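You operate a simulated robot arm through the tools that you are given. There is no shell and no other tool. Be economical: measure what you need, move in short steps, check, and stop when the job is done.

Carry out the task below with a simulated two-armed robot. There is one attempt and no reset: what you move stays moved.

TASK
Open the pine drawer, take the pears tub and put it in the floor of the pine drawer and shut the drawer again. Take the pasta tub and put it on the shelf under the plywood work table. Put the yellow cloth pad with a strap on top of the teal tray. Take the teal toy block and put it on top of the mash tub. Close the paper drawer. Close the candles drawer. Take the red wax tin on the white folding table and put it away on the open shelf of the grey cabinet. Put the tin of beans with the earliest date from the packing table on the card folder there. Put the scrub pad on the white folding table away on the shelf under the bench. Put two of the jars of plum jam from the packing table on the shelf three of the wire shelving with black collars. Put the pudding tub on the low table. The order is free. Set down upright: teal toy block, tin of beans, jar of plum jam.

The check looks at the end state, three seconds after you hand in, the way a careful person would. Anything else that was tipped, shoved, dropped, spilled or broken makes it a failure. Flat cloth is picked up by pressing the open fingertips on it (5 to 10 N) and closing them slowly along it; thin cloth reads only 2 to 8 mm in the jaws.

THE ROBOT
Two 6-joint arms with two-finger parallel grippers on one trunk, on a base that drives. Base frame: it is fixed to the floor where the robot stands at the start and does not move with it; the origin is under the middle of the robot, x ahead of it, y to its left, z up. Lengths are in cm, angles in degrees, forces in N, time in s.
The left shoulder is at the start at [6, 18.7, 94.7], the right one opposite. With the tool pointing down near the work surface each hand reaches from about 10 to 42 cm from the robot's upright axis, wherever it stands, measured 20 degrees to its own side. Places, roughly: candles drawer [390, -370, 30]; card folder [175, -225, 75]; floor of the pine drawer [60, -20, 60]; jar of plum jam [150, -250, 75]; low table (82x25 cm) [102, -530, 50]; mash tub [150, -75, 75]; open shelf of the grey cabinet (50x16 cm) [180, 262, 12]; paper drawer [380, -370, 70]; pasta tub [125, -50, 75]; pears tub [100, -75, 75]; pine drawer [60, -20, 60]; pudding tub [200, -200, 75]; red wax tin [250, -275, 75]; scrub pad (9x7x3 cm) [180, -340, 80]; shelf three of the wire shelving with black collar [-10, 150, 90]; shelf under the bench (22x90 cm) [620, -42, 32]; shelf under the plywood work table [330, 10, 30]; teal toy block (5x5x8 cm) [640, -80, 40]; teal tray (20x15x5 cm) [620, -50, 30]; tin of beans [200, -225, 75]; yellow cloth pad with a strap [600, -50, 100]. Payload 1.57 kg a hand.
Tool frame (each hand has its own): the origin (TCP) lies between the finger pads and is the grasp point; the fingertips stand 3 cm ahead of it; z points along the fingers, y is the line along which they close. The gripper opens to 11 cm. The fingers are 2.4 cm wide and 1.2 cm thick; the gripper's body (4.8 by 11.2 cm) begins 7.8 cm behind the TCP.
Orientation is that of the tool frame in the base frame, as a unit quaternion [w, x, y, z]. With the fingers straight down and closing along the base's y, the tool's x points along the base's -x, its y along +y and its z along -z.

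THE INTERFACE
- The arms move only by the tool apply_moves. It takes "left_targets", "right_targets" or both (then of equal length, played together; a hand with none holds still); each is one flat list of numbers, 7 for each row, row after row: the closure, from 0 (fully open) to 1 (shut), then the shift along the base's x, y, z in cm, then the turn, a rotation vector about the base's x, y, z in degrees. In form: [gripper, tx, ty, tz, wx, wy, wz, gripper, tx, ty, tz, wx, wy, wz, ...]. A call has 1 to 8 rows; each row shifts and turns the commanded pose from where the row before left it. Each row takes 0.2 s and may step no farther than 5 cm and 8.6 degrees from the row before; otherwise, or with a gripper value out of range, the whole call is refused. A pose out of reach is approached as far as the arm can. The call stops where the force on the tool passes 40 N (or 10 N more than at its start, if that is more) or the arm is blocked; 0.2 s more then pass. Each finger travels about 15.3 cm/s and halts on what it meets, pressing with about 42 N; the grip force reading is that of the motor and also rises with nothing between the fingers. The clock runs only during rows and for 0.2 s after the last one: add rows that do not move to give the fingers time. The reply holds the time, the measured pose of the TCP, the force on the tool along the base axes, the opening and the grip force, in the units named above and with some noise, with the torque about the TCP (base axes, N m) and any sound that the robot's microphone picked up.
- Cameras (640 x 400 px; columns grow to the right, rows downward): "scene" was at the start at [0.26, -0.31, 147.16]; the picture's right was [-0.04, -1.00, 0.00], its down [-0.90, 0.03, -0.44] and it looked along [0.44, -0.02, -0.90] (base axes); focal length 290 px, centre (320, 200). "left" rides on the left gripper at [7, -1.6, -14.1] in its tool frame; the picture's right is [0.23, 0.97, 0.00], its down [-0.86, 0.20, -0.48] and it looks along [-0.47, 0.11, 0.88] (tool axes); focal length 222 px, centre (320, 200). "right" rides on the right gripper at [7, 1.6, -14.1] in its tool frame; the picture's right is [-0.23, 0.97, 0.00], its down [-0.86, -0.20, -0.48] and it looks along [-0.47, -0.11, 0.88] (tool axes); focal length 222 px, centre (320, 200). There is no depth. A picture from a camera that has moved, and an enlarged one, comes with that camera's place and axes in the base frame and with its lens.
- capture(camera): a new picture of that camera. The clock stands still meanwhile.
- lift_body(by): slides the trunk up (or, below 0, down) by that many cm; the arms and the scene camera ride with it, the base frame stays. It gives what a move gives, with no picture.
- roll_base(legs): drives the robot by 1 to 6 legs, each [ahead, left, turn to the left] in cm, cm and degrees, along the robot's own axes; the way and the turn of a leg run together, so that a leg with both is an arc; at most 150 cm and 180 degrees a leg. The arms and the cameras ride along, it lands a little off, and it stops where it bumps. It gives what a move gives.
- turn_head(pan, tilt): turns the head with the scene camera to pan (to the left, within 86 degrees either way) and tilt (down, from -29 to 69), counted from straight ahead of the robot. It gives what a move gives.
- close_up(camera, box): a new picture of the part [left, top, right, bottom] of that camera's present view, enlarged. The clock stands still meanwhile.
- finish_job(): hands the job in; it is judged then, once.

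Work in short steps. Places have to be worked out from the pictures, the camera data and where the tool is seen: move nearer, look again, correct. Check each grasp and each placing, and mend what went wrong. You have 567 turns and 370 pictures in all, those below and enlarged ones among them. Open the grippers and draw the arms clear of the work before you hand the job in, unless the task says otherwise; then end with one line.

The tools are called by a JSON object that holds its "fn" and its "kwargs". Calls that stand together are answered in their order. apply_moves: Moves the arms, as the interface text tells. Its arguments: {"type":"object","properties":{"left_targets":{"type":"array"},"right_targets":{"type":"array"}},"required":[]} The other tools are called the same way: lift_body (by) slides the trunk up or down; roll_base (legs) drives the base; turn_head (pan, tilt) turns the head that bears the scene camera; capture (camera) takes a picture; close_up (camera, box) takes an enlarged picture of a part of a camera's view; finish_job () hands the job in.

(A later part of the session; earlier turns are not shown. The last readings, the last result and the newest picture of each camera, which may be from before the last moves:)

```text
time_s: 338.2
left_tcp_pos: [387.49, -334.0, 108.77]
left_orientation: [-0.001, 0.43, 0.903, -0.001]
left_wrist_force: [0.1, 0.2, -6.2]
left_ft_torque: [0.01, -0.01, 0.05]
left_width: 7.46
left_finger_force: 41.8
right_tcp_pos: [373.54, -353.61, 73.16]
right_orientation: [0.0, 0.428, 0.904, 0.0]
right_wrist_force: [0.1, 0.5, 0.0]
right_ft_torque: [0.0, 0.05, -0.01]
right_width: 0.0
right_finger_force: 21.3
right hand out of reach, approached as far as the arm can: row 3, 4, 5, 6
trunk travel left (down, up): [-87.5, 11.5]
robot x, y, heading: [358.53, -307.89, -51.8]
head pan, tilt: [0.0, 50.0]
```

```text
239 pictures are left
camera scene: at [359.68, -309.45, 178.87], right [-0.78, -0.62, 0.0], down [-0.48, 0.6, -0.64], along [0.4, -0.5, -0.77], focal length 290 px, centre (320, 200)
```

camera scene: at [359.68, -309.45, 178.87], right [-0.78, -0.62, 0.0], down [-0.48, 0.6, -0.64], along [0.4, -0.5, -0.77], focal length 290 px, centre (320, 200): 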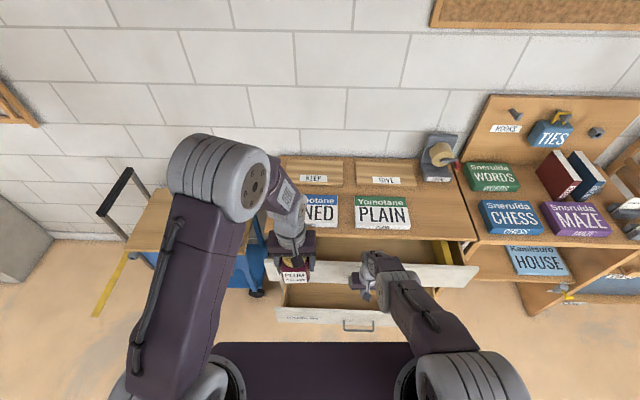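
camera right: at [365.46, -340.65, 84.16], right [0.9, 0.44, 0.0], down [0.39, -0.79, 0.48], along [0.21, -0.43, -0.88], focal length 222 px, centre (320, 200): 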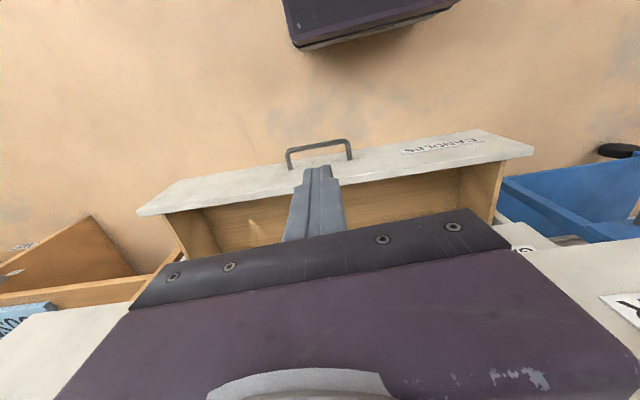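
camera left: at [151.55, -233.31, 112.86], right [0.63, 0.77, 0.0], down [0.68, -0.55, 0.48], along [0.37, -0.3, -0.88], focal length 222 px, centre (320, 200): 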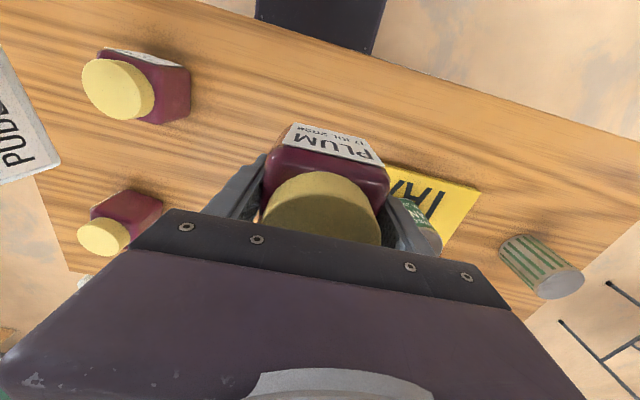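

Reach limit. I lower the trunk 15, re-set the hand height, and will push with the base.

{"fn": "apply_moves", "kwargs": {"right_targets": [1, -2.4, 3.1, 0, 0, 0, 0, 1, -2.4, 3.1, 3, 0, 0, 0, 1, 0, 0, 4.5, 0, 0, 0, 1, 0, 0, 4.5, 0, 0, 0]}}

{"fn": "lift_body", "kwargs": {"by": -15}}

```text
time_s: 339.2
left_tcp_pos: [387.37, -334.08, 108.77]
left_orientation: [-0.001, 0.43, 0.903, -0.001]
left_wrist_force: [-0.4, 0.4, -5.1]
left_ft_torque: [-0.01, 0.0, 0.03]
left_width: 7.48
left_finger_force: 42.4
right_tcp_pos: [368.7, -347.42, 85.08]
right_orientation: [0.0, 0.428, 0.904, 0.0]
right_wrist_force: [0.0, 0.8, 0.0]
right_ft_torque: [-0.01, 0.0, 0.03]
right_width: 0.0
right_finger_force: 21.6
trunk travel left (down, up): [-87.5, 11.5]
robot x, y, heading: [358.38, -307.76, -51.5]
head pan, tilt: [0.0, 50.0]
```

```text
time_s: 341.0
left_tcp_pos: [387.45, -334.01, 93.83]
left_orientation: [-0.001, 0.431, 0.903, -0.001]
left_wrist_force: [0.3, -0.2, -5.2]
left_ft_torque: [0.01, 0.01, -0.02]
left_width: 7.49
left_finger_force: 41.3
right_tcp_pos: [368.72, -347.5, 70.09]
right_orientation: [0.0, 0.428, 0.904, 0.0]
right_wrist_force: [-0.4, -0.2, -0.2]
right_ft_torque: [0.01, 0.03, -0.03]
right_width: 0.02
right_finger_force: 21.9
trunk travel left (down, up): [-72.5, 26.5]
robot x, y, heading: [358.49, -308.07, -51.7]
head pan, tilt: [0.0, 50.0]
```

Push with the arm now.

{"fn": "apply_moves", "kwargs": {"right_targets": [1, 1.24, -1.57, 0, 0, 0, 0, 1, 1.24, -1.57, 0, 0, 0, 0, 1, 1.24, -1.57, 0, 0, 0, 0, 1, 1.24, -1.57, 0, 0, 0, 0, 1, 1.24, -1.57, 0, 0, 0, 0, 1, 1.24, -1.57, 0, 0, 0, 0, 1, 1.24, -1.57, 0, 0, 0, 0]}}

{"fn": "close_up", "kwargs": {"camera": "scene", "box": [240, 220, 500, 380]}}

```text
time_s: 342.6
left_tcp_pos: [387.44, -334.05, 93.88]
left_orientation: [-0.003, 0.431, 0.903, -0.001]
left_wrist_force: [-0.5, 0.2, -5.6]
left_ft_torque: [0.03, 0.01, -0.02]
left_width: 7.47
left_finger_force: 41.8
right_tcp_pos: [377.45, -358.28, 70.08]
right_orientation: [0.0, 0.428, 0.904, 0.0]
right_wrist_force: [0.6, 1.1, 0.5]
right_ft_torque: [-0.02, -0.01, 0.0]
right_width: 0.0
right_finger_force: 21.0
trunk travel left (down, up): [-72.5, 26.5]
robot x, y, heading: [358.64, -307.71, -51.6]
head pan, tilt: [0.0, 50.0]
```

```text
2.46 times, centred on (370, 300) of scene
camera zoom: at [359.71, -309.5, 163.87], right [-0.78, -0.62, 0.0], down [-0.48, 0.6, -0.64], along [0.4, -0.5, -0.77], focal length 715 px, centre (197, -46)
```

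zoom: 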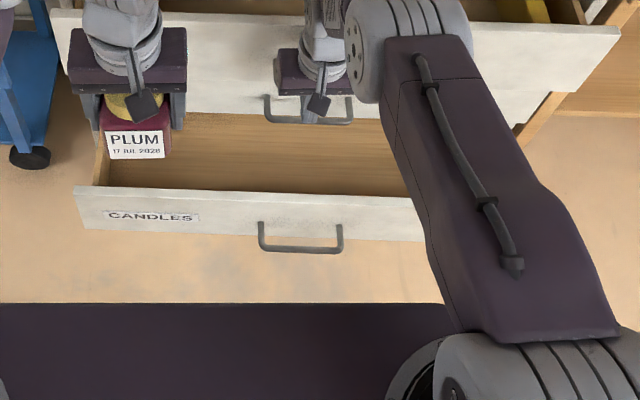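

Check with the right camera whether the fingers are pushing the bar or are above it.

{"fn": "capture", "kwargs": {"camera": "right"}}

{"fn": "close_up", "kwargs": {"camera": "scene", "box": [310, 220, 410, 283]}}

```text
237 pictures are left
camera right: at [374.23, -351.87, 84.39], right [0.9, 0.44, 0.0], down [0.39, -0.79, 0.48], along [0.21, -0.43, -0.88], focal length 222 px, centre (320, 200)
```

right: 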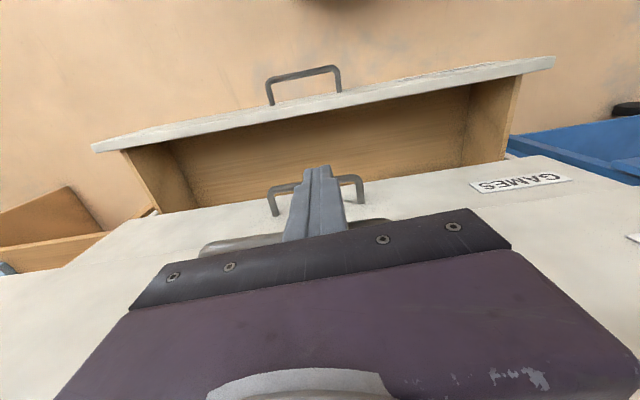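

```text
6.35 times, centred on (360, 252) of scene
camera zoom: at [359.71, -309.5, 163.87], right [-0.78, -0.62, 0.0], down [-0.48, 0.6, -0.64], along [0.4, -0.5, -0.77], focal length 1844 px, centre (66, -127)
```

zoom: 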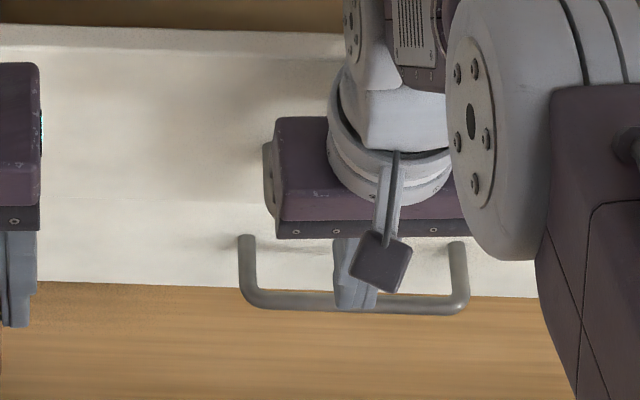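

The fingers are pushing the paper bar. Continue pushing.

{"fn": "apply_moves", "kwargs": {"right_targets": [1, 1.24, -1.57, 0, 0, 0, 0, 1, 1.24, -1.57, 0, 0, 0, 0, 1, 1.24, -1.57, 0, 0, 0, 0, 1, 1.24, -1.57, 0, 0, 0, 0]}}

{"fn": "capture", "kwargs": {"camera": "scene"}}

```text
time_s: 343.6
left_tcp_pos: [387.63, -334.14, 93.71]
left_orientation: [-0.002, 0.431, 0.902, 0.001]
left_wrist_force: [0.1, 0.2, -5.6]
left_ft_torque: [-0.01, 0.03, -0.02]
left_width: 7.46
left_finger_force: 41.9
right_tcp_pos: [379.35, -361.07, 71.47]
right_orientation: [0.0, 0.428, 0.904, 0.001]
right_wrist_force: [0.3, 0.9, -0.1]
right_ft_torque: [0.0, 0.0, 0.0]
right_width: 0.0
right_finger_force: 21.2
right hand out of reach, approached as far as the arm can: row 2, 3, 4
trunk travel left (down, up): [-72.5, 26.5]
robot x, y, heading: [358.11, -308.34, -51.6]
head pan, tilt: [0.0, 50.0]
```

```text
235 pictures are left
camera scene: at [359.73, -309.53, 163.86], right [-0.78, -0.62, 0.0], down [-0.48, 0.6, -0.64], along [0.4, -0.5, -0.77], focal length 290 px, centre (320, 200)
```

scene: 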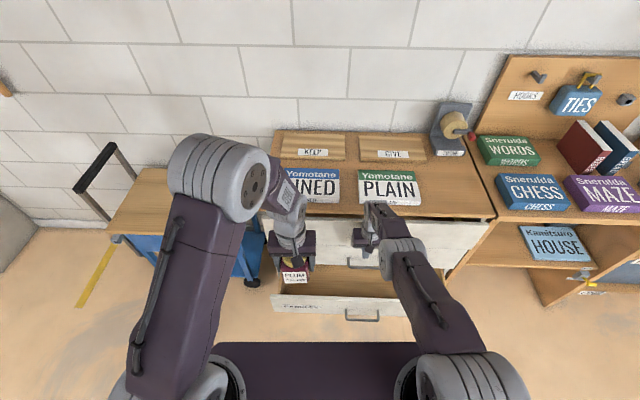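

Almost shut; I nudge the base forward for the rest.

{"fn": "roll_base", "kwargs": {"legs": [[3, 0, 0]]}}

{"fn": "close_up", "kwargs": {"camera": "scene", "box": [250, 180, 510, 340]}}

```text
time_s: 344.5
left_tcp_pos: [388.77, -335.65, 93.82]
left_orientation: [0.0, 0.431, 0.902, -0.001]
left_wrist_force: [0.0, -0.4, -5.9]
left_ft_torque: [0.02, 0.06, -0.01]
left_width: 7.5
left_finger_force: 41.9
right_tcp_pos: [380.21, -362.2, 71.49]
right_orientation: [-0.013, 0.429, 0.903, 0.007]
right_wrist_force: [-8.8, 5.8, 15.5]
right_ft_torque: [-0.33, 0.02, -0.19]
right_width: 0.0
right_finger_force: 21.5
trunk travel left (down, up): [-72.5, 26.5]
robot x, y, heading: [360.08, -309.96, -51.7]
head pan, tilt: [0.0, 50.0]
stopped in leg 1: the force on the tool passed its limit (the readings are from after the stop); the commanded pose is now the measured one
```

```text
2.46 times, centred on (380, 260) of scene
camera zoom: at [361.01, -310.95, 163.87], right [-0.79, -0.62, 0.0], down [-0.47, 0.6, -0.64], along [0.4, -0.51, -0.76], focal length 715 px, centre (172, 52)
```

zoom: 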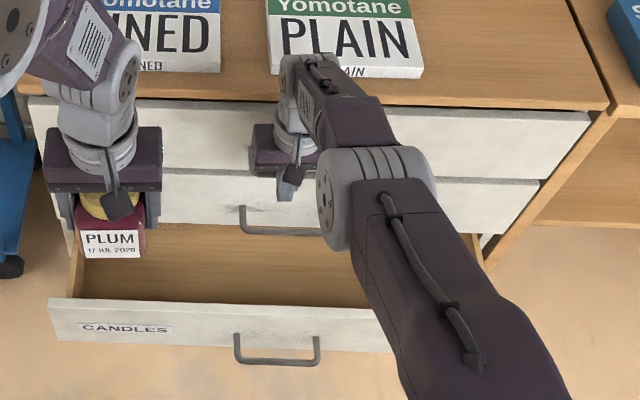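

Paper drawer is shut against its stop. I withdraw the hand 17 cm, lower the trunk, and look at the candles drawer.

{"fn": "apply_moves", "kwargs": {"right_targets": [1, -2.7, 3.4, 0, 0, 0, 0, 1, -2.7, 3.4, 0, 0, 0, 0, 1, -2.7, 3.4, 0, 0, 0, 0, 1, -2.7, 3.4, 0, 0, 0, 0]}}

{"fn": "close_up", "kwargs": {"camera": "scene", "box": [250, 180, 510, 340]}}

{"fn": "lift_body", "kwargs": {"by": -38}}

{"fn": "capture", "kwargs": {"camera": "right"}}

```text
time_s: 344.8
left_tcp_pos: [388.83, -335.81, 93.77]
left_orientation: [-0.002, 0.432, 0.902, 0.0]
left_wrist_force: [0.0, -0.4, -6.2]
left_ft_torque: [0.01, 0.02, 0.0]
left_width: 7.48
left_finger_force: 42.6
right_tcp_pos: [380.37, -362.2, 71.64]
right_orientation: [0.0, 0.429, 0.903, 0.001]
right_wrist_force: [-7.6, 5.4, 9.6]
right_ft_torque: [0.03, -0.06, -0.1]
right_width: 0.0
right_finger_force: 21.1
trunk travel left (down, up): [-72.5, 26.5]
robot x, y, heading: [359.84, -309.58, -51.7]
head pan, tilt: [0.0, 50.0]
stopped in row 1 (right hand): the force on the tool passed its limit (the readings are from after the stop); the commanded pose is now the measured one
```

```text
2.46 times, centred on (380, 260) of scene
camera zoom: at [361.08, -311.22, 163.85], right [-0.79, -0.62, 0.0], down [-0.47, 0.6, -0.64], along [0.4, -0.51, -0.77], focal length 715 px, centre (172, 52)
```

zoom: 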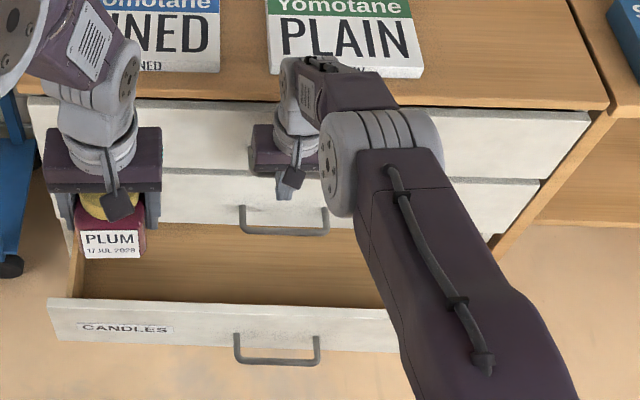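

```text
time_s: 345.4
left_tcp_pos: [388.67, -335.57, 93.01]
left_orientation: [0.0, 0.432, 0.902, -0.001]
left_wrist_force: [0.0, -0.1, -5.4]
left_ft_torque: [0.05, 0.03, 0.02]
left_width: 7.47
left_finger_force: 42.3
right_tcp_pos: [380.2, -362.13, 71.46]
right_orientation: [0.001, 0.43, 0.903, 0.0]
right_wrist_force: [-14.1, 19.0, 29.7]
right_ft_torque: [-0.74, 0.0, -0.33]
right_width: 0.01
right_finger_force: 21.0
trunk travel left (down, up): [-71.6, 27.4]
robot x, y, heading: [360.05, -309.89, -51.9]
head pan, tilt: [0.0, 50.0]
stopped: the force on the tool passed its limit (the readings are from after the stop); the commanded pose is now the measured one
```

```text
232 pictures are left
camera right: at [377.13, -355.61, 85.65], right [0.9, 0.44, 0.0], down [0.38, -0.79, 0.48], along [0.21, -0.43, -0.88], focal length 222 px, centre (320, 200)
```

right: 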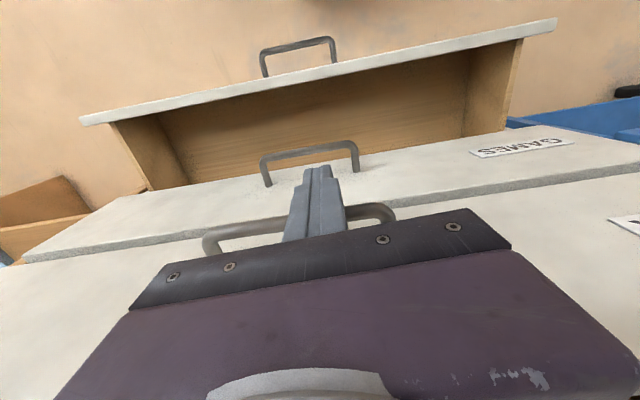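

The fingertips are caught in/on the paper handle. I raise straight up first.

{"fn": "apply_moves", "kwargs": {"right_targets": [1, 0, 0, 1.5, 0, 0, 0, 1, 0, 0, 3, 0, 0, 0, 1, 0, 0, 3, 0, 0, 0]}}

{"fn": "capture", "kwargs": {"camera": "right"}}

```text
time_s: 346.2
left_tcp_pos: [388.8, -335.99, 92.86]
left_orientation: [-0.002, 0.431, 0.902, 0.0]
left_wrist_force: [0.2, -0.7, -6.1]
left_ft_torque: [0.01, 0.03, 0.01]
left_width: 7.48
left_finger_force: 42.7
right_tcp_pos: [380.34, -362.44, 78.77]
right_orientation: [0.004, 0.428, 0.904, -0.001]
right_wrist_force: [0.8, -0.2, 0.0]
right_ft_torque: [0.0, 0.02, 0.01]
right_width: 0.0
right_finger_force: 20.9
trunk travel left (down, up): [-71.6, 27.4]
robot x, y, heading: [359.94, -309.83, -51.8]
head pan, tilt: [0.0, 50.0]
```

```text
231 pictures are left
camera right: at [377.17, -355.97, 92.91], right [0.9, 0.44, 0.0], down [0.38, -0.79, 0.48], along [0.22, -0.43, -0.87], focal length 222 px, centre (320, 200)
```

right: 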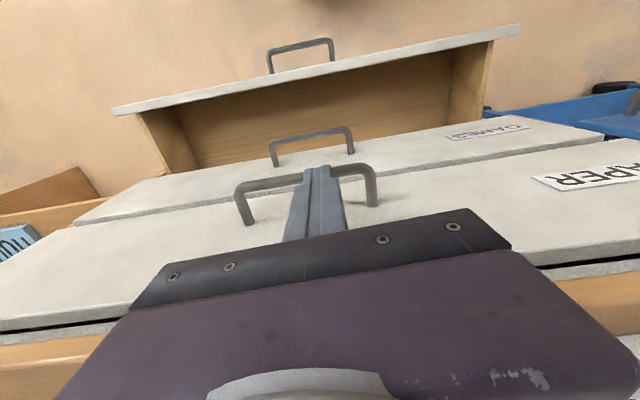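

Free now. Back away above the bar and check the paper drawer.

{"fn": "apply_moves", "kwargs": {"right_targets": [1, 0, 0, 2, 0, 0, 0, 1, -2.7, 3.4, 0, 0, 0, 0, 1, -2.7, 3.4, 0, 0, 0, 0, 1, -2.7, 3.4, 0, 0, 0, 0, 1, -2.7, 3.4, 0, 0, 0, 0, 1, -1.5, 1.9, 0, 0, 0, 0]}}

{"fn": "capture", "kwargs": {"camera": "right"}}

{"fn": "close_up", "kwargs": {"camera": "scene", "box": [250, 180, 510, 340]}}

```text
time_s: 347.6
left_tcp_pos: [388.85, -335.84, 92.76]
left_orientation: [-0.002, 0.432, 0.902, 0.001]
left_wrist_force: [0.5, 0.4, -5.9]
left_ft_torque: [0.02, 0.01, -0.01]
left_width: 7.49
left_finger_force: 41.9
right_tcp_pos: [368.13, -346.99, 80.52]
right_orientation: [0.003, 0.429, 0.903, -0.001]
right_wrist_force: [-0.9, -0.4, -0.2]
right_ft_torque: [-0.01, -0.02, 0.01]
right_width: 0.03
right_finger_force: 21.1
trunk travel left (down, up): [-71.6, 27.4]
robot x, y, heading: [359.93, -309.73, -51.8]
head pan, tilt: [0.0, 50.0]
```

```text
230 pictures are left
camera right: at [364.99, -340.44, 94.76], right [0.9, 0.44, 0.0], down [0.38, -0.79, 0.48], along [0.21, -0.43, -0.88], focal length 222 px, centre (320, 200)
```

right: 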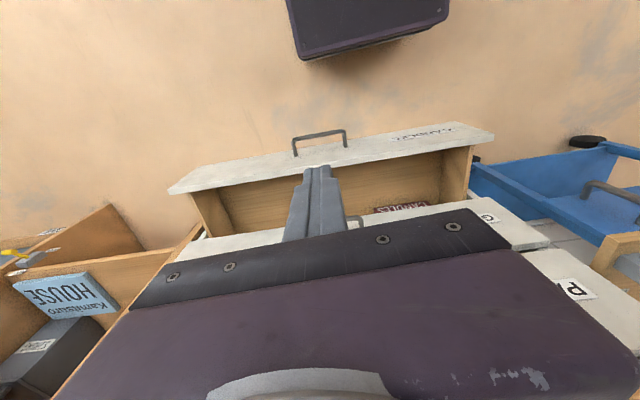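

```text
2.46 times, centred on (380, 260) of scene
camera zoom: at [361.13, -311.31, 162.93], right [-0.79, -0.62, 0.0], down [-0.47, 0.6, -0.64], along [0.4, -0.51, -0.77], focal length 715 px, centre (172, 52)
```

zoom: 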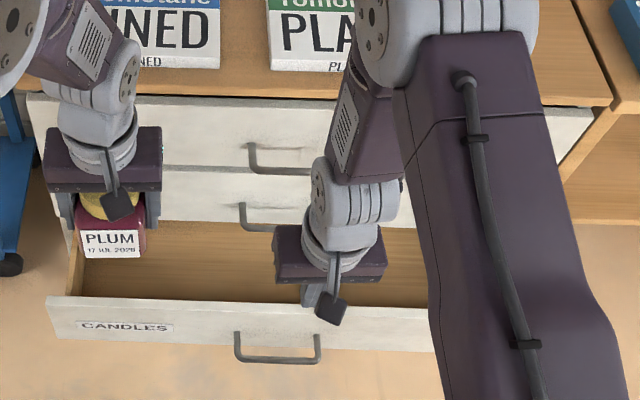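

Paper drawer looks flush. Now lower the trunk 38 to reach the candles drawer.

{"fn": "lift_body", "kwargs": {"by": -38}}

{"fn": "capture", "kwargs": {"camera": "right"}}

{"fn": "capture", "kwargs": {"camera": "scene"}}

```text
time_s: 351.2
left_tcp_pos: [388.95, -335.96, 54.81]
left_orientation: [-0.003, 0.431, 0.902, 0.0]
left_wrist_force: [0.4, -0.1, -6.4]
left_ft_torque: [0.04, 0.02, -0.02]
left_width: 7.48
left_finger_force: 42.1
right_tcp_pos: [368.14, -346.82, 42.63]
right_orientation: [0.002, 0.428, 0.904, 0.0]
right_wrist_force: [0.2, 0.4, 0.1]
right_ft_torque: [0.05, 0.02, 0.0]
right_width: 0.0
right_finger_force: 20.9
trunk travel left (down, up): [-33.6, 65.4]
robot x, y, heading: [360.16, -309.94, -52.2]
head pan, tilt: [0.0, 50.0]
```

```text
228 pictures are left
camera right: at [365.0, -340.46, 56.76], right [0.9, 0.44, 0.0], down [0.38, -0.79, 0.48], along [0.21, -0.43, -0.88], focal length 222 px, centre (320, 200)
```

right: 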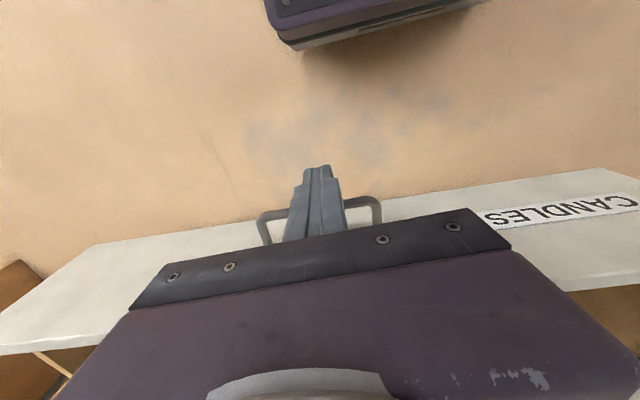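

```text
227 pictures are left
camera scene: at [361.13, -311.31, 124.94], right [-0.79, -0.62, 0.0], down [-0.47, 0.6, -0.64], along [0.4, -0.51, -0.77], focal length 290 px, centre (320, 200)
```

scene: 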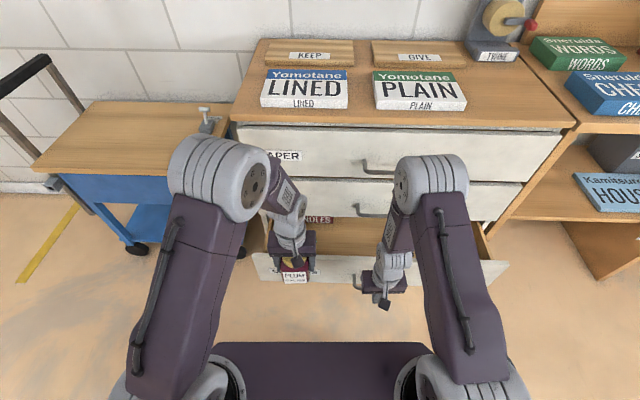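

Lower the hand to z≈28 in front of the candles bar.

{"fn": "apply_moves", "kwargs": {"right_targets": [1, -0.8, 0.2, -4, 0, 0, 0, 1, -0.8, 0.2, -4, 0, 0, 0, 1, 0, 0, -4, 0, 0, 0, 1, 0, 0, -3, 0, 0, 0]}}

{"fn": "capture", "kwargs": {"camera": "right"}}

{"fn": "close_up", "kwargs": {"camera": "scene", "box": [240, 220, 520, 340]}}

```text
time_s: 352.2
left_tcp_pos: [388.85, -335.93, 54.79]
left_orientation: [-0.002, 0.432, 0.902, -0.001]
left_wrist_force: [0.3, 0.1, -5.3]
left_ft_torque: [0.01, 0.05, 0.02]
left_width: 7.46
left_finger_force: 41.8
right_tcp_pos: [366.55, -346.82, 27.57]
right_orientation: [0.003, 0.429, 0.903, -0.001]
right_wrist_force: [0.4, -0.4, -0.5]
right_ft_torque: [0.0, -0.01, 0.01]
right_width: 0.0
right_finger_force: 21.4
trunk travel left (down, up): [-33.6, 65.4]
robot x, y, heading: [359.97, -309.91, -51.6]
head pan, tilt: [0.0, 50.0]
```

```text
226 pictures are left
camera right: at [363.36, -340.26, 41.8], right [0.9, 0.44, 0.0], down [0.38, -0.79, 0.48], along [0.21, -0.43, -0.88], focal length 222 px, centre (320, 200)
```

right: 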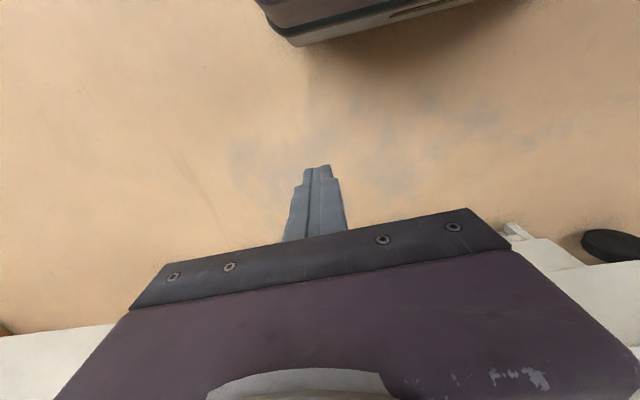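

```text
2.29 times, centred on (380, 280) of scene
camera zoom: at [361.14, -311.33, 124.94], right [-0.79, -0.62, 0.0], down [-0.47, 0.6, -0.64], along [0.4, -0.5, -0.77], focal length 664 px, centre (183, 17)
```

zoom: 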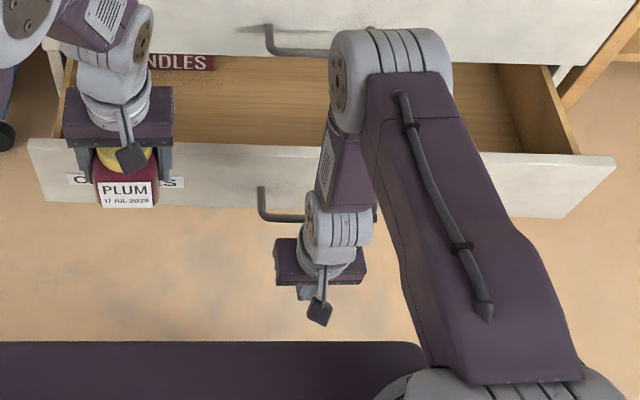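

Push the candles bar forward with the arm (left hand drawn back a little).

{"fn": "apply_moves", "kwargs": {"left_targets": [1, -1.2, 1.6, 1, 0, 0, 0, 1, -1.2, 1.6, 1, 0, 0, 0, 1, -1.2, 1.6, 1, 0, 0, 0, 1, -1.2, 1.6, 0, 0, 0, 0, 1, 0, 0, 0, 0, 0, 0, 1, 0, 0, 0, 0, 0, 0, 1, 0, 0, 0, 0, 0, 0], "right_targets": [1, 1.24, -1.57, 0, 0, 0, 0, 1, 1.24, -1.57, 0, 0, 0, 0, 1, 1.24, -1.57, 0, 0, 0, 0, 1, 1.24, -1.57, 0, 0, 0, 0, 1, 1.24, -1.57, 0, 0, 0, 0, 1, 1.24, -1.57, 0, 0, 0, 0, 1, 1.24, -1.57, 0, 0, 0, 0]}}

{"fn": "close_up", "kwargs": {"camera": "scene", "box": [240, 200, 520, 340]}}

```text
time_s: 353.8
left_tcp_pos: [384.03, -329.58, 57.73]
left_orientation: [-0.002, 0.432, 0.902, 0.001]
left_wrist_force: [-0.7, 1.1, -4.9]
left_ft_torque: [0.01, -0.01, 0.01]
left_width: 7.47
left_finger_force: 42.0
right_tcp_pos: [375.23, -357.48, 27.7]
right_orientation: [0.003, 0.428, 0.904, 0.0]
right_wrist_force: [0.7, -0.9, 0.7]
right_ft_torque: [0.0, 0.02, -0.02]
right_width: 0.0
right_finger_force: 21.7
trunk travel left (down, up): [-33.6, 65.4]
robot x, y, heading: [360.03, -310.3, -51.8]
head pan, tilt: [0.0, 50.0]
```

```text
2.29 times, centred on (380, 270) of scene
camera zoom: at [361.14, -311.31, 124.93], right [-0.79, -0.62, 0.0], down [-0.47, 0.6, -0.64], along [0.4, -0.51, -0.77], focal length 664 px, centre (183, 40)
```

zoom: 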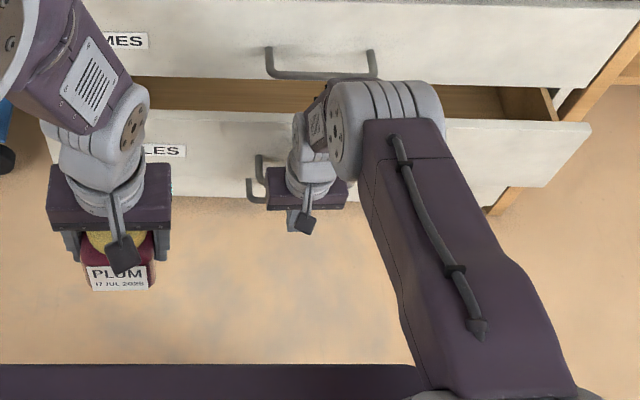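

Moving. Continue.

{"fn": "apply_moves", "kwargs": {"right_targets": [1, 1.24, -1.57, 0, 0, 0, 0, 1, 1.24, -1.57, 0, 0, 0, 0, 1, 1.24, -1.57, 0, 0, 0, 0, 1, 1.24, -1.57, 0, 0, 0, 0]}}

{"fn": "close_up", "kwargs": {"camera": "scene", "box": [240, 200, 520, 340]}}

```text
time_s: 354.8
left_tcp_pos: [383.76, -329.29, 57.71]
left_orientation: [-0.001, 0.432, 0.902, 0.001]
left_wrist_force: [-0.2, -0.5, -6.0]
left_ft_torque: [0.01, 0.03, -0.02]
left_width: 7.49
left_finger_force: 41.9
right_tcp_pos: [377.77, -360.83, 27.61]
right_orientation: [-0.009, 0.429, 0.903, 0.006]
right_wrist_force: [-0.6, -0.2, -0.8]
right_ft_torque: [-0.01, -0.02, 0.0]
right_width: 0.01
right_finger_force: 20.9
right hand out of reach, approached as far as the arm can: row 3, 4
trunk travel left (down, up): [-33.6, 65.4]
robot x, y, heading: [360.28, -310.02, -51.6]
head pan, tilt: [0.0, 50.0]
```

```text
2.29 times, centred on (380, 270) of scene
camera zoom: at [360.88, -311.12, 124.82], right [-0.79, -0.62, 0.0], down [-0.47, 0.6, -0.64], along [0.4, -0.51, -0.77], focal length 664 px, centre (183, 40)
```

zoom: 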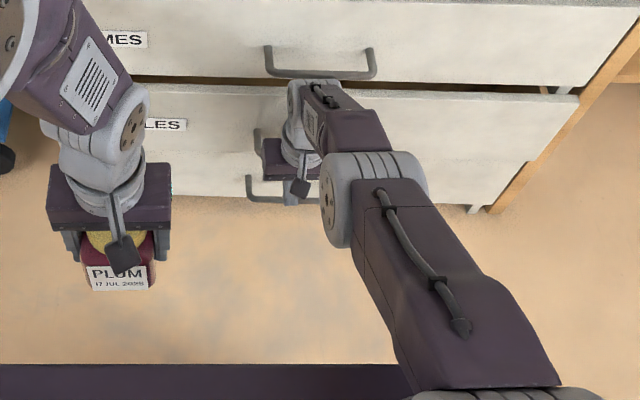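

Nearly closed; nudge with the base.

{"fn": "roll_base", "kwargs": {"legs": [[3, 0, 0]]}}

{"fn": "close_up", "kwargs": {"camera": "scene", "box": [240, 200, 520, 340]}}

```text
time_s: 355.5
left_tcp_pos: [384.05, -329.65, 57.75]
left_orientation: [-0.002, 0.433, 0.901, 0.002]
left_wrist_force: [1.1, 1.3, -6.0]
left_ft_torque: [-0.02, 0.02, 0.0]
left_width: 7.48
left_finger_force: 41.5
right_tcp_pos: [377.69, -360.67, 27.38]
right_orientation: [-0.014, 0.429, 0.903, 0.007]
right_wrist_force: [-0.3, 0.0, 0.0]
right_ft_torque: [0.02, 0.02, 0.01]
right_width: 0.02
right_finger_force: 21.5
trunk travel left (down, up): [-33.6, 65.4]
robot x, y, heading: [359.94, -309.98, -52.1]
head pan, tilt: [0.0, 50.0]
stopped in leg 1: the robot was blocked; the commanded pose is now the measured one
```

```text
2.29 times, centred on (380, 270) of scene
camera zoom: at [361.28, -311.45, 124.94], right [-0.79, -0.62, 0.0], down [-0.47, 0.6, -0.64], along [0.4, -0.51, -0.77], focal length 664 px, centre (183, 40)
```

zoom: 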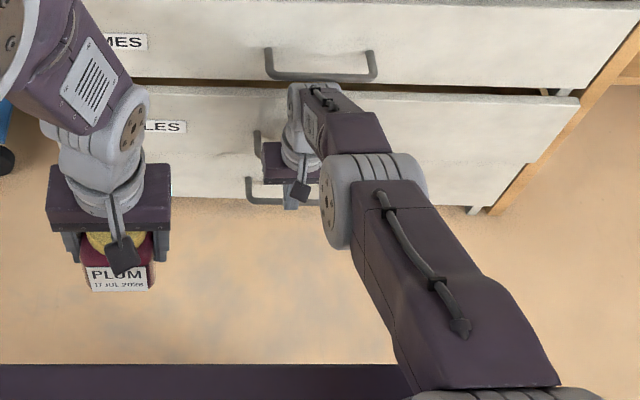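

The wrist meets the GAMES handle. I withdraw and pitch the hand forward ~34° so the wrist stays back, then push again.

{"fn": "apply_moves", "kwargs": {"right_targets": [1, -1.24, 1.57, 0, 0, 0, 0, 1, -2.5, 3.1, 0, 0, 0, 0, 1, -2.5, 3.1, 0, 0, 0, 0, 1, -1.5, 2, 0, -6.7, -5.3, 0, 1, 0, 0, 0, -6.7, -5.3, 0, 1, 0, 0, 0, -6.7, -5.3, 0, 1, 0, 0, 0, -6.7, -5.3, 0]}}

{"fn": "capture", "kwargs": {"camera": "right"}}

{"fn": "close_up", "kwargs": {"camera": "scene", "box": [240, 200, 520, 340]}}

```text
time_s: 357.1
left_tcp_pos: [383.94, -329.69, 57.76]
left_orientation: [-0.003, 0.432, 0.902, 0.0]
left_wrist_force: [0.1, -0.2, -5.3]
left_ft_torque: [0.05, 0.01, 0.02]
left_width: 7.49
left_finger_force: 41.8
right_tcp_pos: [370.75, -351.98, 26.97]
right_orientation: [0.248, 0.412, 0.868, -0.122]
right_wrist_force: [-0.7, -0.7, 0.2]
right_ft_torque: [-0.02, -0.01, -0.01]
right_width: 0.0
right_finger_force: 21.3
right hand out of reach, approached as far as the arm can: row 7
trunk travel left (down, up): [-33.6, 65.4]
robot x, y, heading: [359.7, -309.84, -51.7]
head pan, tilt: [0.0, 50.0]
```

```text
221 pictures are left
camera right: at [363.62, -340.39, 35.41], right [0.88, 0.47, 0.11], down [0.15, -0.49, 0.86], along [0.46, -0.74, -0.5], focal length 222 px, centre (320, 200)
```

right: 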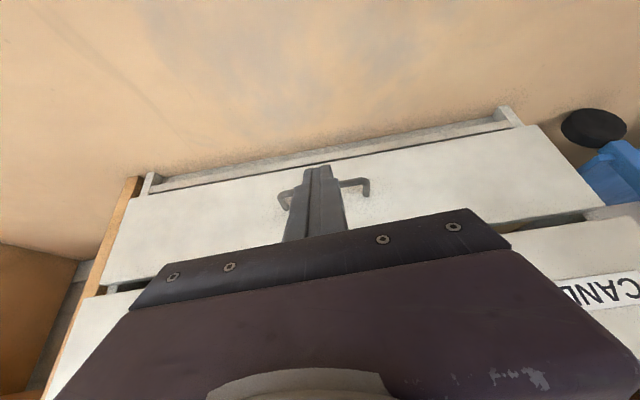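

```text
2.29 times, centred on (380, 270) of scene
camera zoom: at [361.26, -311.45, 124.93], right [-0.79, -0.62, 0.0], down [-0.47, 0.6, -0.64], along [0.4, -0.51, -0.77], focal length 664 px, centre (183, 40)
```

zoom: 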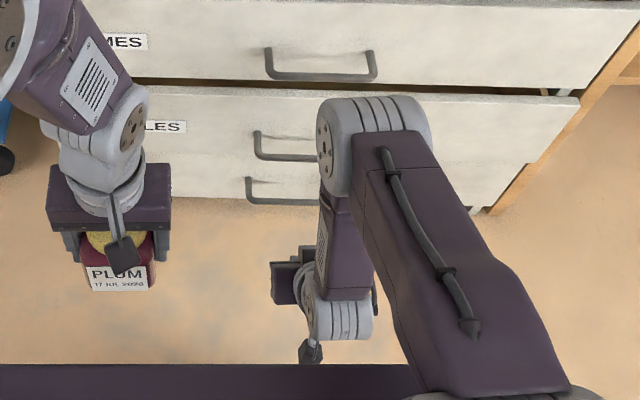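

There is a fourth, lower drawer; my tips likely hit its handle. The candles bar is at z≈38 and still ~1.7 cm out. I raise the pitched hand to z≈39 and push again.

{"fn": "apply_moves", "kwargs": {"right_targets": [1, 0, 0, 4, 0, 0, 0, 1, 0, 0, 4, 0, 0, 0, 1, 0, 0, 4, 0, 0, 0, 1, 1.24, -1.57, 0, 0, 0, 0, 1, 1.24, -1.57, 0, 0, 0, 0, 1, 1.24, -1.57, 0, 0, 0, 0, 1, 1.24, -1.57, 0, 0, 0, 0]}}

{"fn": "capture", "kwargs": {"camera": "right"}}

{"fn": "close_up", "kwargs": {"camera": "scene", "box": [240, 200, 520, 340]}}

```text
time_s: 358.7
left_tcp_pos: [384.0, -329.67, 57.71]
left_orientation: [-0.002, 0.433, 0.901, 0.001]
left_wrist_force: [-1.6, -0.2, -6.5]
left_ft_torque: [0.02, -0.01, 0.0]
left_width: 7.47
left_finger_force: 42.0
right_tcp_pos: [376.51, -359.04, 38.95]
right_orientation: [0.251, 0.412, 0.868, -0.123]
right_wrist_force: [0.0, 0.3, -0.1]
right_ft_torque: [0.01, 0.0, -0.02]
right_width: 0.0
right_finger_force: 20.8
right hand out of reach, approached as far as the arm can: row 1, 2
trunk travel left (down, up): [-33.6, 65.4]
robot x, y, heading: [359.97, -309.96, -51.8]
head pan, tilt: [0.0, 50.0]
```

```text
219 pictures are left
camera right: at [369.39, -347.49, 47.2], right [0.88, 0.47, 0.11], down [0.14, -0.48, 0.86], along [0.46, -0.74, -0.49], focal length 222 px, centre (320, 200)
```

right: 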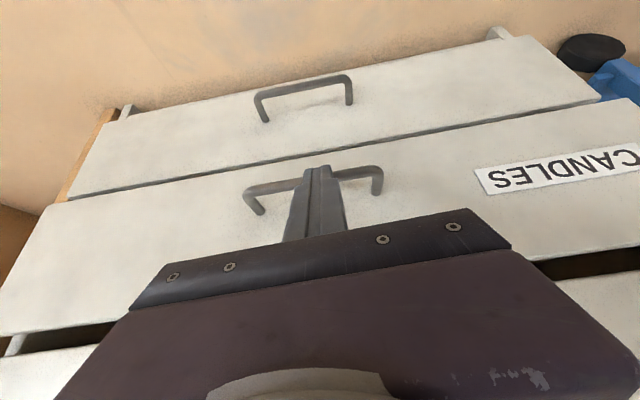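

```text
2.29 times, centred on (380, 270) of scene
camera zoom: at [361.26, -311.44, 124.93], right [-0.79, -0.62, 0.0], down [-0.47, 0.6, -0.64], along [0.4, -0.51, -0.77], focal length 664 px, centre (183, 40)
```

zoom: 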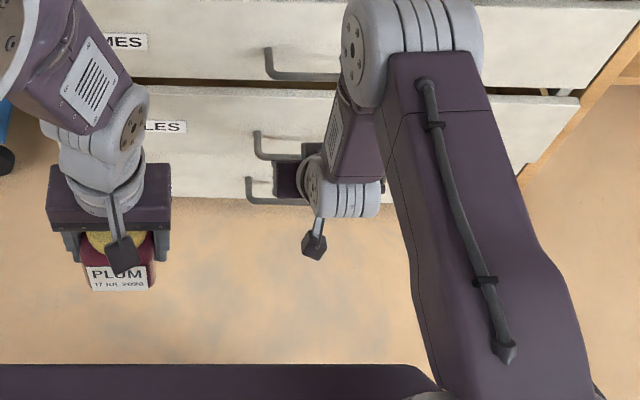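

On the candles bar now. Push until it stops.

{"fn": "apply_moves", "kwargs": {"right_targets": [1, 0.93, -1.18, 0, 0, 0, 0, 1, 0.93, -1.18, 0, 0, 0, 0, 1, 0.62, -0.78, 0, 0, 0, 0, 1, 0.62, -0.78, 0, 0, 0, 0]}}

{"fn": "capture", "kwargs": {"camera": "right"}}

```text
time_s: 359.7
left_tcp_pos: [384.08, -329.56, 57.64]
left_orientation: [-0.002, 0.432, 0.902, 0.0]
left_wrist_force: [-1.3, -0.7, -5.4]
left_ft_torque: [0.02, 0.02, 0.02]
left_width: 7.45
left_finger_force: 42.2
right_tcp_pos: [379.6, -362.96, 38.77]
right_orientation: [0.25, 0.412, 0.868, -0.123]
right_wrist_force: [0.2, 0.1, 0.1]
right_ft_torque: [-0.01, 0.0, -0.02]
right_width: 0.01
right_finger_force: 21.5
trunk travel left (down, up): [-33.6, 65.4]
robot x, y, heading: [360.18, -310.13, -52.1]
head pan, tilt: [0.0, 50.0]
```

```text
217 pictures are left
camera right: at [372.42, -351.4, 47.18], right [0.88, 0.47, 0.12], down [0.14, -0.48, 0.86], along [0.46, -0.74, -0.49], focal length 222 px, centre (320, 200)
```

right: 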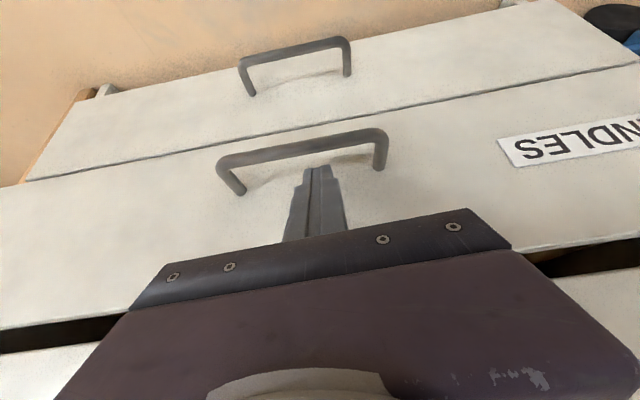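

The tips are now just above the bar, heading for the panel itself; keep pushing the panel.

{"fn": "apply_moves", "kwargs": {"right_targets": [1, 0.93, -1.18, 0, 0, 0, 0, 1, 0.93, -1.18, 0, 0, 0, 0, 1, 0.62, -0.78, 0, 0, 0, 0, 1, 0.62, -0.78, 0, 0, 0, 0, 1, 0.62, -0.78, 0, 0, 0, 0]}}

{"fn": "capture", "kwargs": {"camera": "right"}}

```text
time_s: 360.6
left_tcp_pos: [383.99, -329.48, 57.72]
left_orientation: [-0.003, 0.433, 0.901, 0.0]
left_wrist_force: [-0.1, 0.7, -4.9]
left_ft_torque: [-0.02, 0.01, -0.01]
left_width: 7.48
left_finger_force: 42.2
right_tcp_pos: [381.83, -365.73, 38.39]
right_orientation: [0.241, 0.413, 0.87, -0.118]
right_wrist_force: [-4.5, 5.7, 5.8]
right_ft_torque: [0.31, 0.26, -0.04]
right_width: 0.0
right_finger_force: 21.2
trunk travel left (down, up): [-33.6, 65.4]
robot x, y, heading: [360.26, -309.76, -52.0]
head pan, tilt: [0.0, 50.0]
stopped in row 4 (right hand): the force on the tool passed its limit (the readings are from after the stop); the commanded pose is now the measured one
```

```text
216 pictures are left
camera right: at [374.74, -354.21, 47.02], right [0.88, 0.47, 0.11], down [0.16, -0.5, 0.85], along [0.45, -0.73, -0.51], focal length 222 px, centre (320, 200)
```

right: 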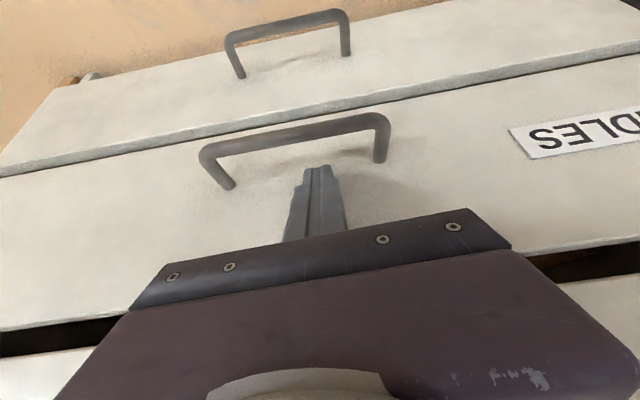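

Hard stop reached: candles drawer shut. I withdraw, level the hand and raise the trunk to verify both.

{"fn": "apply_moves", "kwargs": {"right_targets": [1, -0.9, 1.2, 0.5, 0, 0, 0, 1, -2.5, 3.1, 0.5, 0, 0, 0, 1, -2.5, 3.1, 0, 0, 0, 0, 1, -2.5, 3.1, 0, 0, 0, 0, 0.5, -2, 2.5, 0, 6.7, 5.3, 0, 0, 0, 0, 2, 6.7, 5.3, 0, 0, 0, 0, 2, 6.7, 5.3, 0, 0, 0, 0, 2, 6, 4.6, 0]}}

{"fn": "roll_base", "kwargs": {"legs": [[-25, 0, 0]]}}

{"fn": "lift_body", "kwargs": {"by": 40}}

{"fn": "turn_head", "kwargs": {"pan": -8, "tilt": 45}}

{"fn": "close_up", "kwargs": {"camera": "scene", "box": [180, 100, 460, 300]}}

```text
time_s: 362.4
left_tcp_pos: [383.96, -329.59, 57.63]
left_orientation: [-0.003, 0.432, 0.902, 0.001]
left_wrist_force: [0.9, 1.0, -6.3]
left_ft_torque: [0.04, 0.01, 0.03]
left_width: 7.48
left_finger_force: 42.0
right_tcp_pos: [371.39, -352.73, 45.31]
right_orientation: [-0.015, 0.429, 0.903, 0.009]
right_wrist_force: [0.2, 0.6, 0.7]
right_ft_torque: [-0.01, -0.02, 0.0]
right_width: 11.03
right_finger_force: 0.1
trunk travel left (down, up): [-33.6, 65.4]
robot x, y, heading: [359.88, -310.06, -52.1]
head pan, tilt: [0.0, 50.0]
```

```text
time_s: 364.3
left_tcp_pos: [368.46, -309.72, 57.79]
left_orientation: [-0.002, 0.432, 0.902, -0.001]
left_wrist_force: [0.0, -0.8, -5.9]
left_ft_torque: [-0.02, -0.02, 0.0]
left_width: 7.5
left_finger_force: 42.4
right_tcp_pos: [355.96, -332.73, 45.41]
right_orientation: [-0.015, 0.428, 0.904, 0.009]
right_wrist_force: [0.1, -0.6, 0.5]
right_ft_torque: [0.0, 0.02, 0.01]
right_width: 10.98
right_finger_force: 0.1
trunk travel left (down, up): [-33.6, 65.4]
robot x, y, heading: [344.72, -290.08, -52.1]
head pan, tilt: [0.0, 50.0]
```

```text
time_s: 368.1
left_tcp_pos: [368.54, -309.79, 97.81]
left_orientation: [-0.003, 0.432, 0.902, 0.0]
left_wrist_force: [-0.1, 0.0, -6.3]
left_ft_torque: [0.01, 0.03, 0.02]
left_width: 7.48
left_finger_force: 41.7
right_tcp_pos: [356.04, -332.8, 85.43]
right_orientation: [-0.016, 0.428, 0.904, 0.009]
right_wrist_force: [0.2, 0.1, 0.6]
right_ft_torque: [0.0, 0.01, -0.02]
right_width: 10.99
right_finger_force: 0.0
trunk travel left (down, up): [-73.6, 25.4]
robot x, y, heading: [344.59, -289.9, -51.9]
head pan, tilt: [0.0, 50.0]
```

```text
time_s: 368.8
left_tcp_pos: [368.49, -309.76, 97.81]
left_orientation: [-0.003, 0.432, 0.902, 0.0]
left_wrist_force: [-0.5, -0.3, -5.1]
left_ft_torque: [-0.01, 0.03, -0.01]
left_width: 7.48
left_finger_force: 42.0
right_tcp_pos: [356.0, -332.83, 85.32]
right_orientation: [-0.014, 0.428, 0.904, 0.009]
right_wrist_force: [-1.2, -0.4, -0.4]
right_ft_torque: [0.03, -0.02, -0.01]
right_width: 11.02
right_finger_force: 0.0
trunk travel left (down, up): [-73.6, 25.4]
robot x, y, heading: [344.59, -290.32, -51.7]
head pan, tilt: [-8.0, 45.0]
```

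```text
2.00 times, centred on (320, 200) of scene
camera zoom: at [345.05, -292.58, 165.62], right [-0.86, -0.5, 0.0], down [-0.36, 0.61, -0.71], along [0.36, -0.61, -0.71], focal length 581 px, centre (320, 200)
```

zoom: 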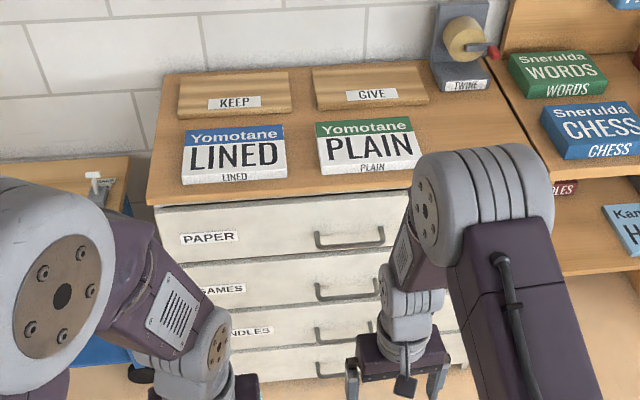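

All drawers flush. Now look at the white folding table's back side (head to the right).

{"fn": "turn_head", "kwargs": {"pan": -86, "tilt": 30}}

{"fn": "capture", "kwargs": {"camera": "scene"}}

```text
time_s: 370.3
left_tcp_pos: [368.56, -309.82, 97.62]
left_orientation: [-0.002, 0.431, 0.902, 0.0]
left_wrist_force: [-0.3, 1.1, -5.7]
left_ft_torque: [-0.01, 0.02, -0.02]
left_width: 7.47
left_finger_force: 42.5
right_tcp_pos: [356.1, -332.86, 85.43]
right_orientation: [-0.015, 0.428, 0.903, 0.01]
right_wrist_force: [-0.3, -0.5, -0.3]
right_ft_torque: [-0.01, 0.0, -0.03]
right_width: 11.0
right_finger_force: 0.1
trunk travel left (down, up): [-73.6, 25.4]
robot x, y, heading: [344.85, -290.25, -52.0]
head pan, tilt: [-85.9, 30.0]
```

```text
214 pictures are left
camera scene: at [334.27, -291.64, 167.89], right [-0.67, 0.74, 0.0], down [0.37, 0.34, -0.87], along [-0.64, -0.58, -0.5], focal length 290 px, centre (320, 200)
```

scene: 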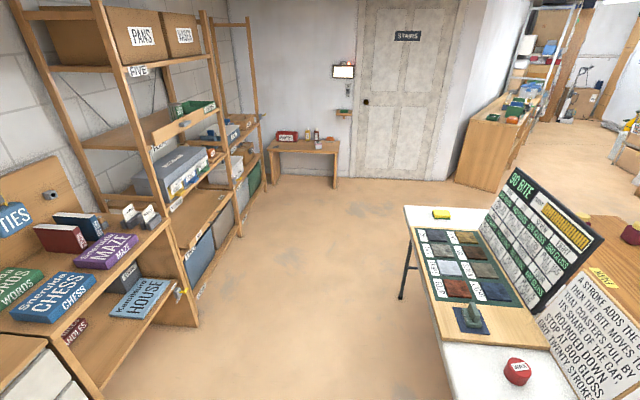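

Red tin and yellow scrub pad seen. Close-up.

{"fn": "close_up", "kwargs": {"camera": "scene", "box": [400, 190, 600, 400]}}

```text
1.90 times, centred on (500, 295) of scene
camera zoom: at [334.27, -291.64, 167.89], right [-0.67, 0.74, 0.0], down [0.37, 0.34, -0.87], along [-0.64, -0.58, -0.5], focal length 553 px, centre (-23, 19)
```

zoom: 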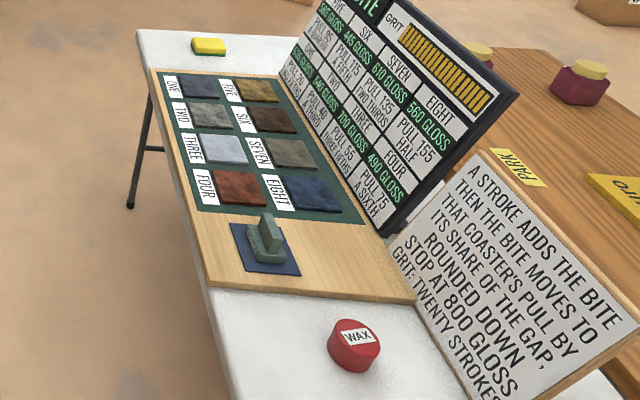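

Wax tin ≈ [256,-280], pad ≈ [183,-334]. I turn to face the white table's back side (heading 126°) and slide to the tin.

{"fn": "apply_moves", "kwargs": {"right_targets": [0, 0, 0, 4, -1.8, -1.1, 0, 0, 0, 0, 4, 0, 0, 0]}}

{"fn": "roll_base", "kwargs": {"legs": [[0, 0, 178], [0, 83, 0]]}}

{"fn": "turn_head", "kwargs": {"pan": 0, "tilt": 45}}

{"fn": "capture", "kwargs": {"camera": "scene"}}

{"fn": "capture", "kwargs": {"camera": "right"}}

```text
time_s: 370.9
left_tcp_pos: [368.51, -309.78, 97.67]
left_orientation: [-0.002, 0.432, 0.902, -0.001]
left_wrist_force: [0.8, -0.5, -6.3]
left_ft_torque: [0.0, 0.04, -0.01]
left_width: 7.48
left_finger_force: 42.2
right_tcp_pos: [356.01, -332.7, 93.52]
right_orientation: [0.001, 0.428, 0.904, -0.001]
right_wrist_force: [-0.4, -0.4, -0.7]
right_ft_torque: [0.01, -0.01, 0.0]
right_width: 11.0
right_finger_force: 0.1
trunk travel left (down, up): [-73.6, 25.4]
robot x, y, heading: [344.47, -290.34, -51.8]
head pan, tilt: [-85.9, 30.0]
```

```text
time_s: 382.7
left_tcp_pos: [254.78, -322.16, 97.79]
left_orientation: [0.002, 0.903, -0.43, 0.002]
left_wrist_force: [0.6, 0.4, -5.5]
left_ft_torque: [-0.01, -0.05, -0.02]
left_width: 7.49
left_finger_force: 41.8
right_tcp_pos: [267.32, -299.16, 93.37]
right_orientation: [0.0, 0.905, -0.424, 0.0]
right_wrist_force: [-0.7, -0.4, 0.3]
right_ft_torque: [-0.02, -0.03, -0.01]
right_width: 10.99
right_finger_force: 0.0
trunk travel left (down, up): [-73.6, 25.4]
robot x, y, heading: [279.11, -342.02, 128.5]
head pan, tilt: [-85.9, 30.0]
```

```text
time_s: 384.3
left_tcp_pos: [254.89, -322.16, 97.8]
left_orientation: [0.001, 0.903, -0.43, 0.003]
left_wrist_force: [-0.6, -1.2, -5.8]
left_ft_torque: [-0.02, -0.02, 0.0]
left_width: 7.47
left_finger_force: 42.3
right_tcp_pos: [267.23, -299.07, 93.44]
right_orientation: [-0.002, 0.906, -0.424, 0.0]
right_wrist_force: [0.1, -0.7, 0.0]
right_ft_torque: [0.0, 0.01, 0.01]
right_width: 11.0
right_finger_force: 0.0
trunk travel left (down, up): [-73.6, 25.4]
robot x, y, heading: [279.23, -341.81, 128.6]
head pan, tilt: [0.0, 45.0]
```

```text
212 pictures are left
camera scene: at [277.7, -340.09, 165.62], right [0.78, 0.62, 0.0], down [0.44, -0.55, -0.71], along [-0.44, 0.55, -0.71], focal length 290 px, centre (320, 200)
```

scene: 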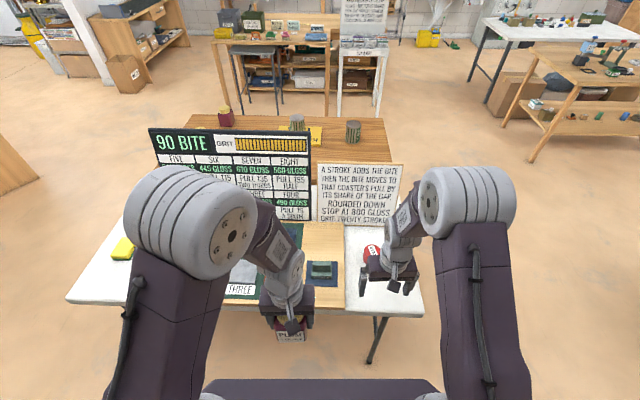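

```text
211 pictures are left
camera right: at [270.57, -305.45, 107.55], right [-0.89, -0.45, 0.0], down [-0.39, 0.78, 0.48], along [-0.21, 0.43, -0.88], focal length 222 px, centre (320, 200)
```

right: 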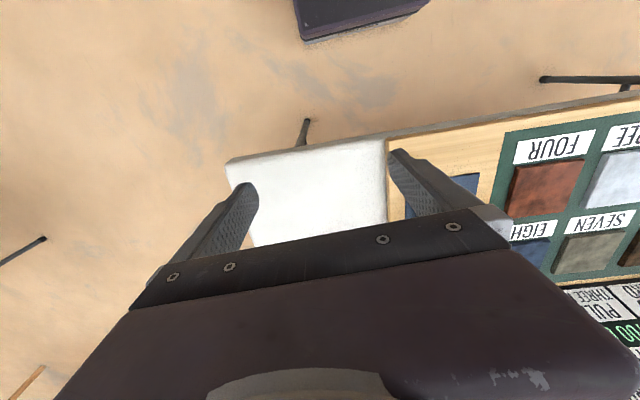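

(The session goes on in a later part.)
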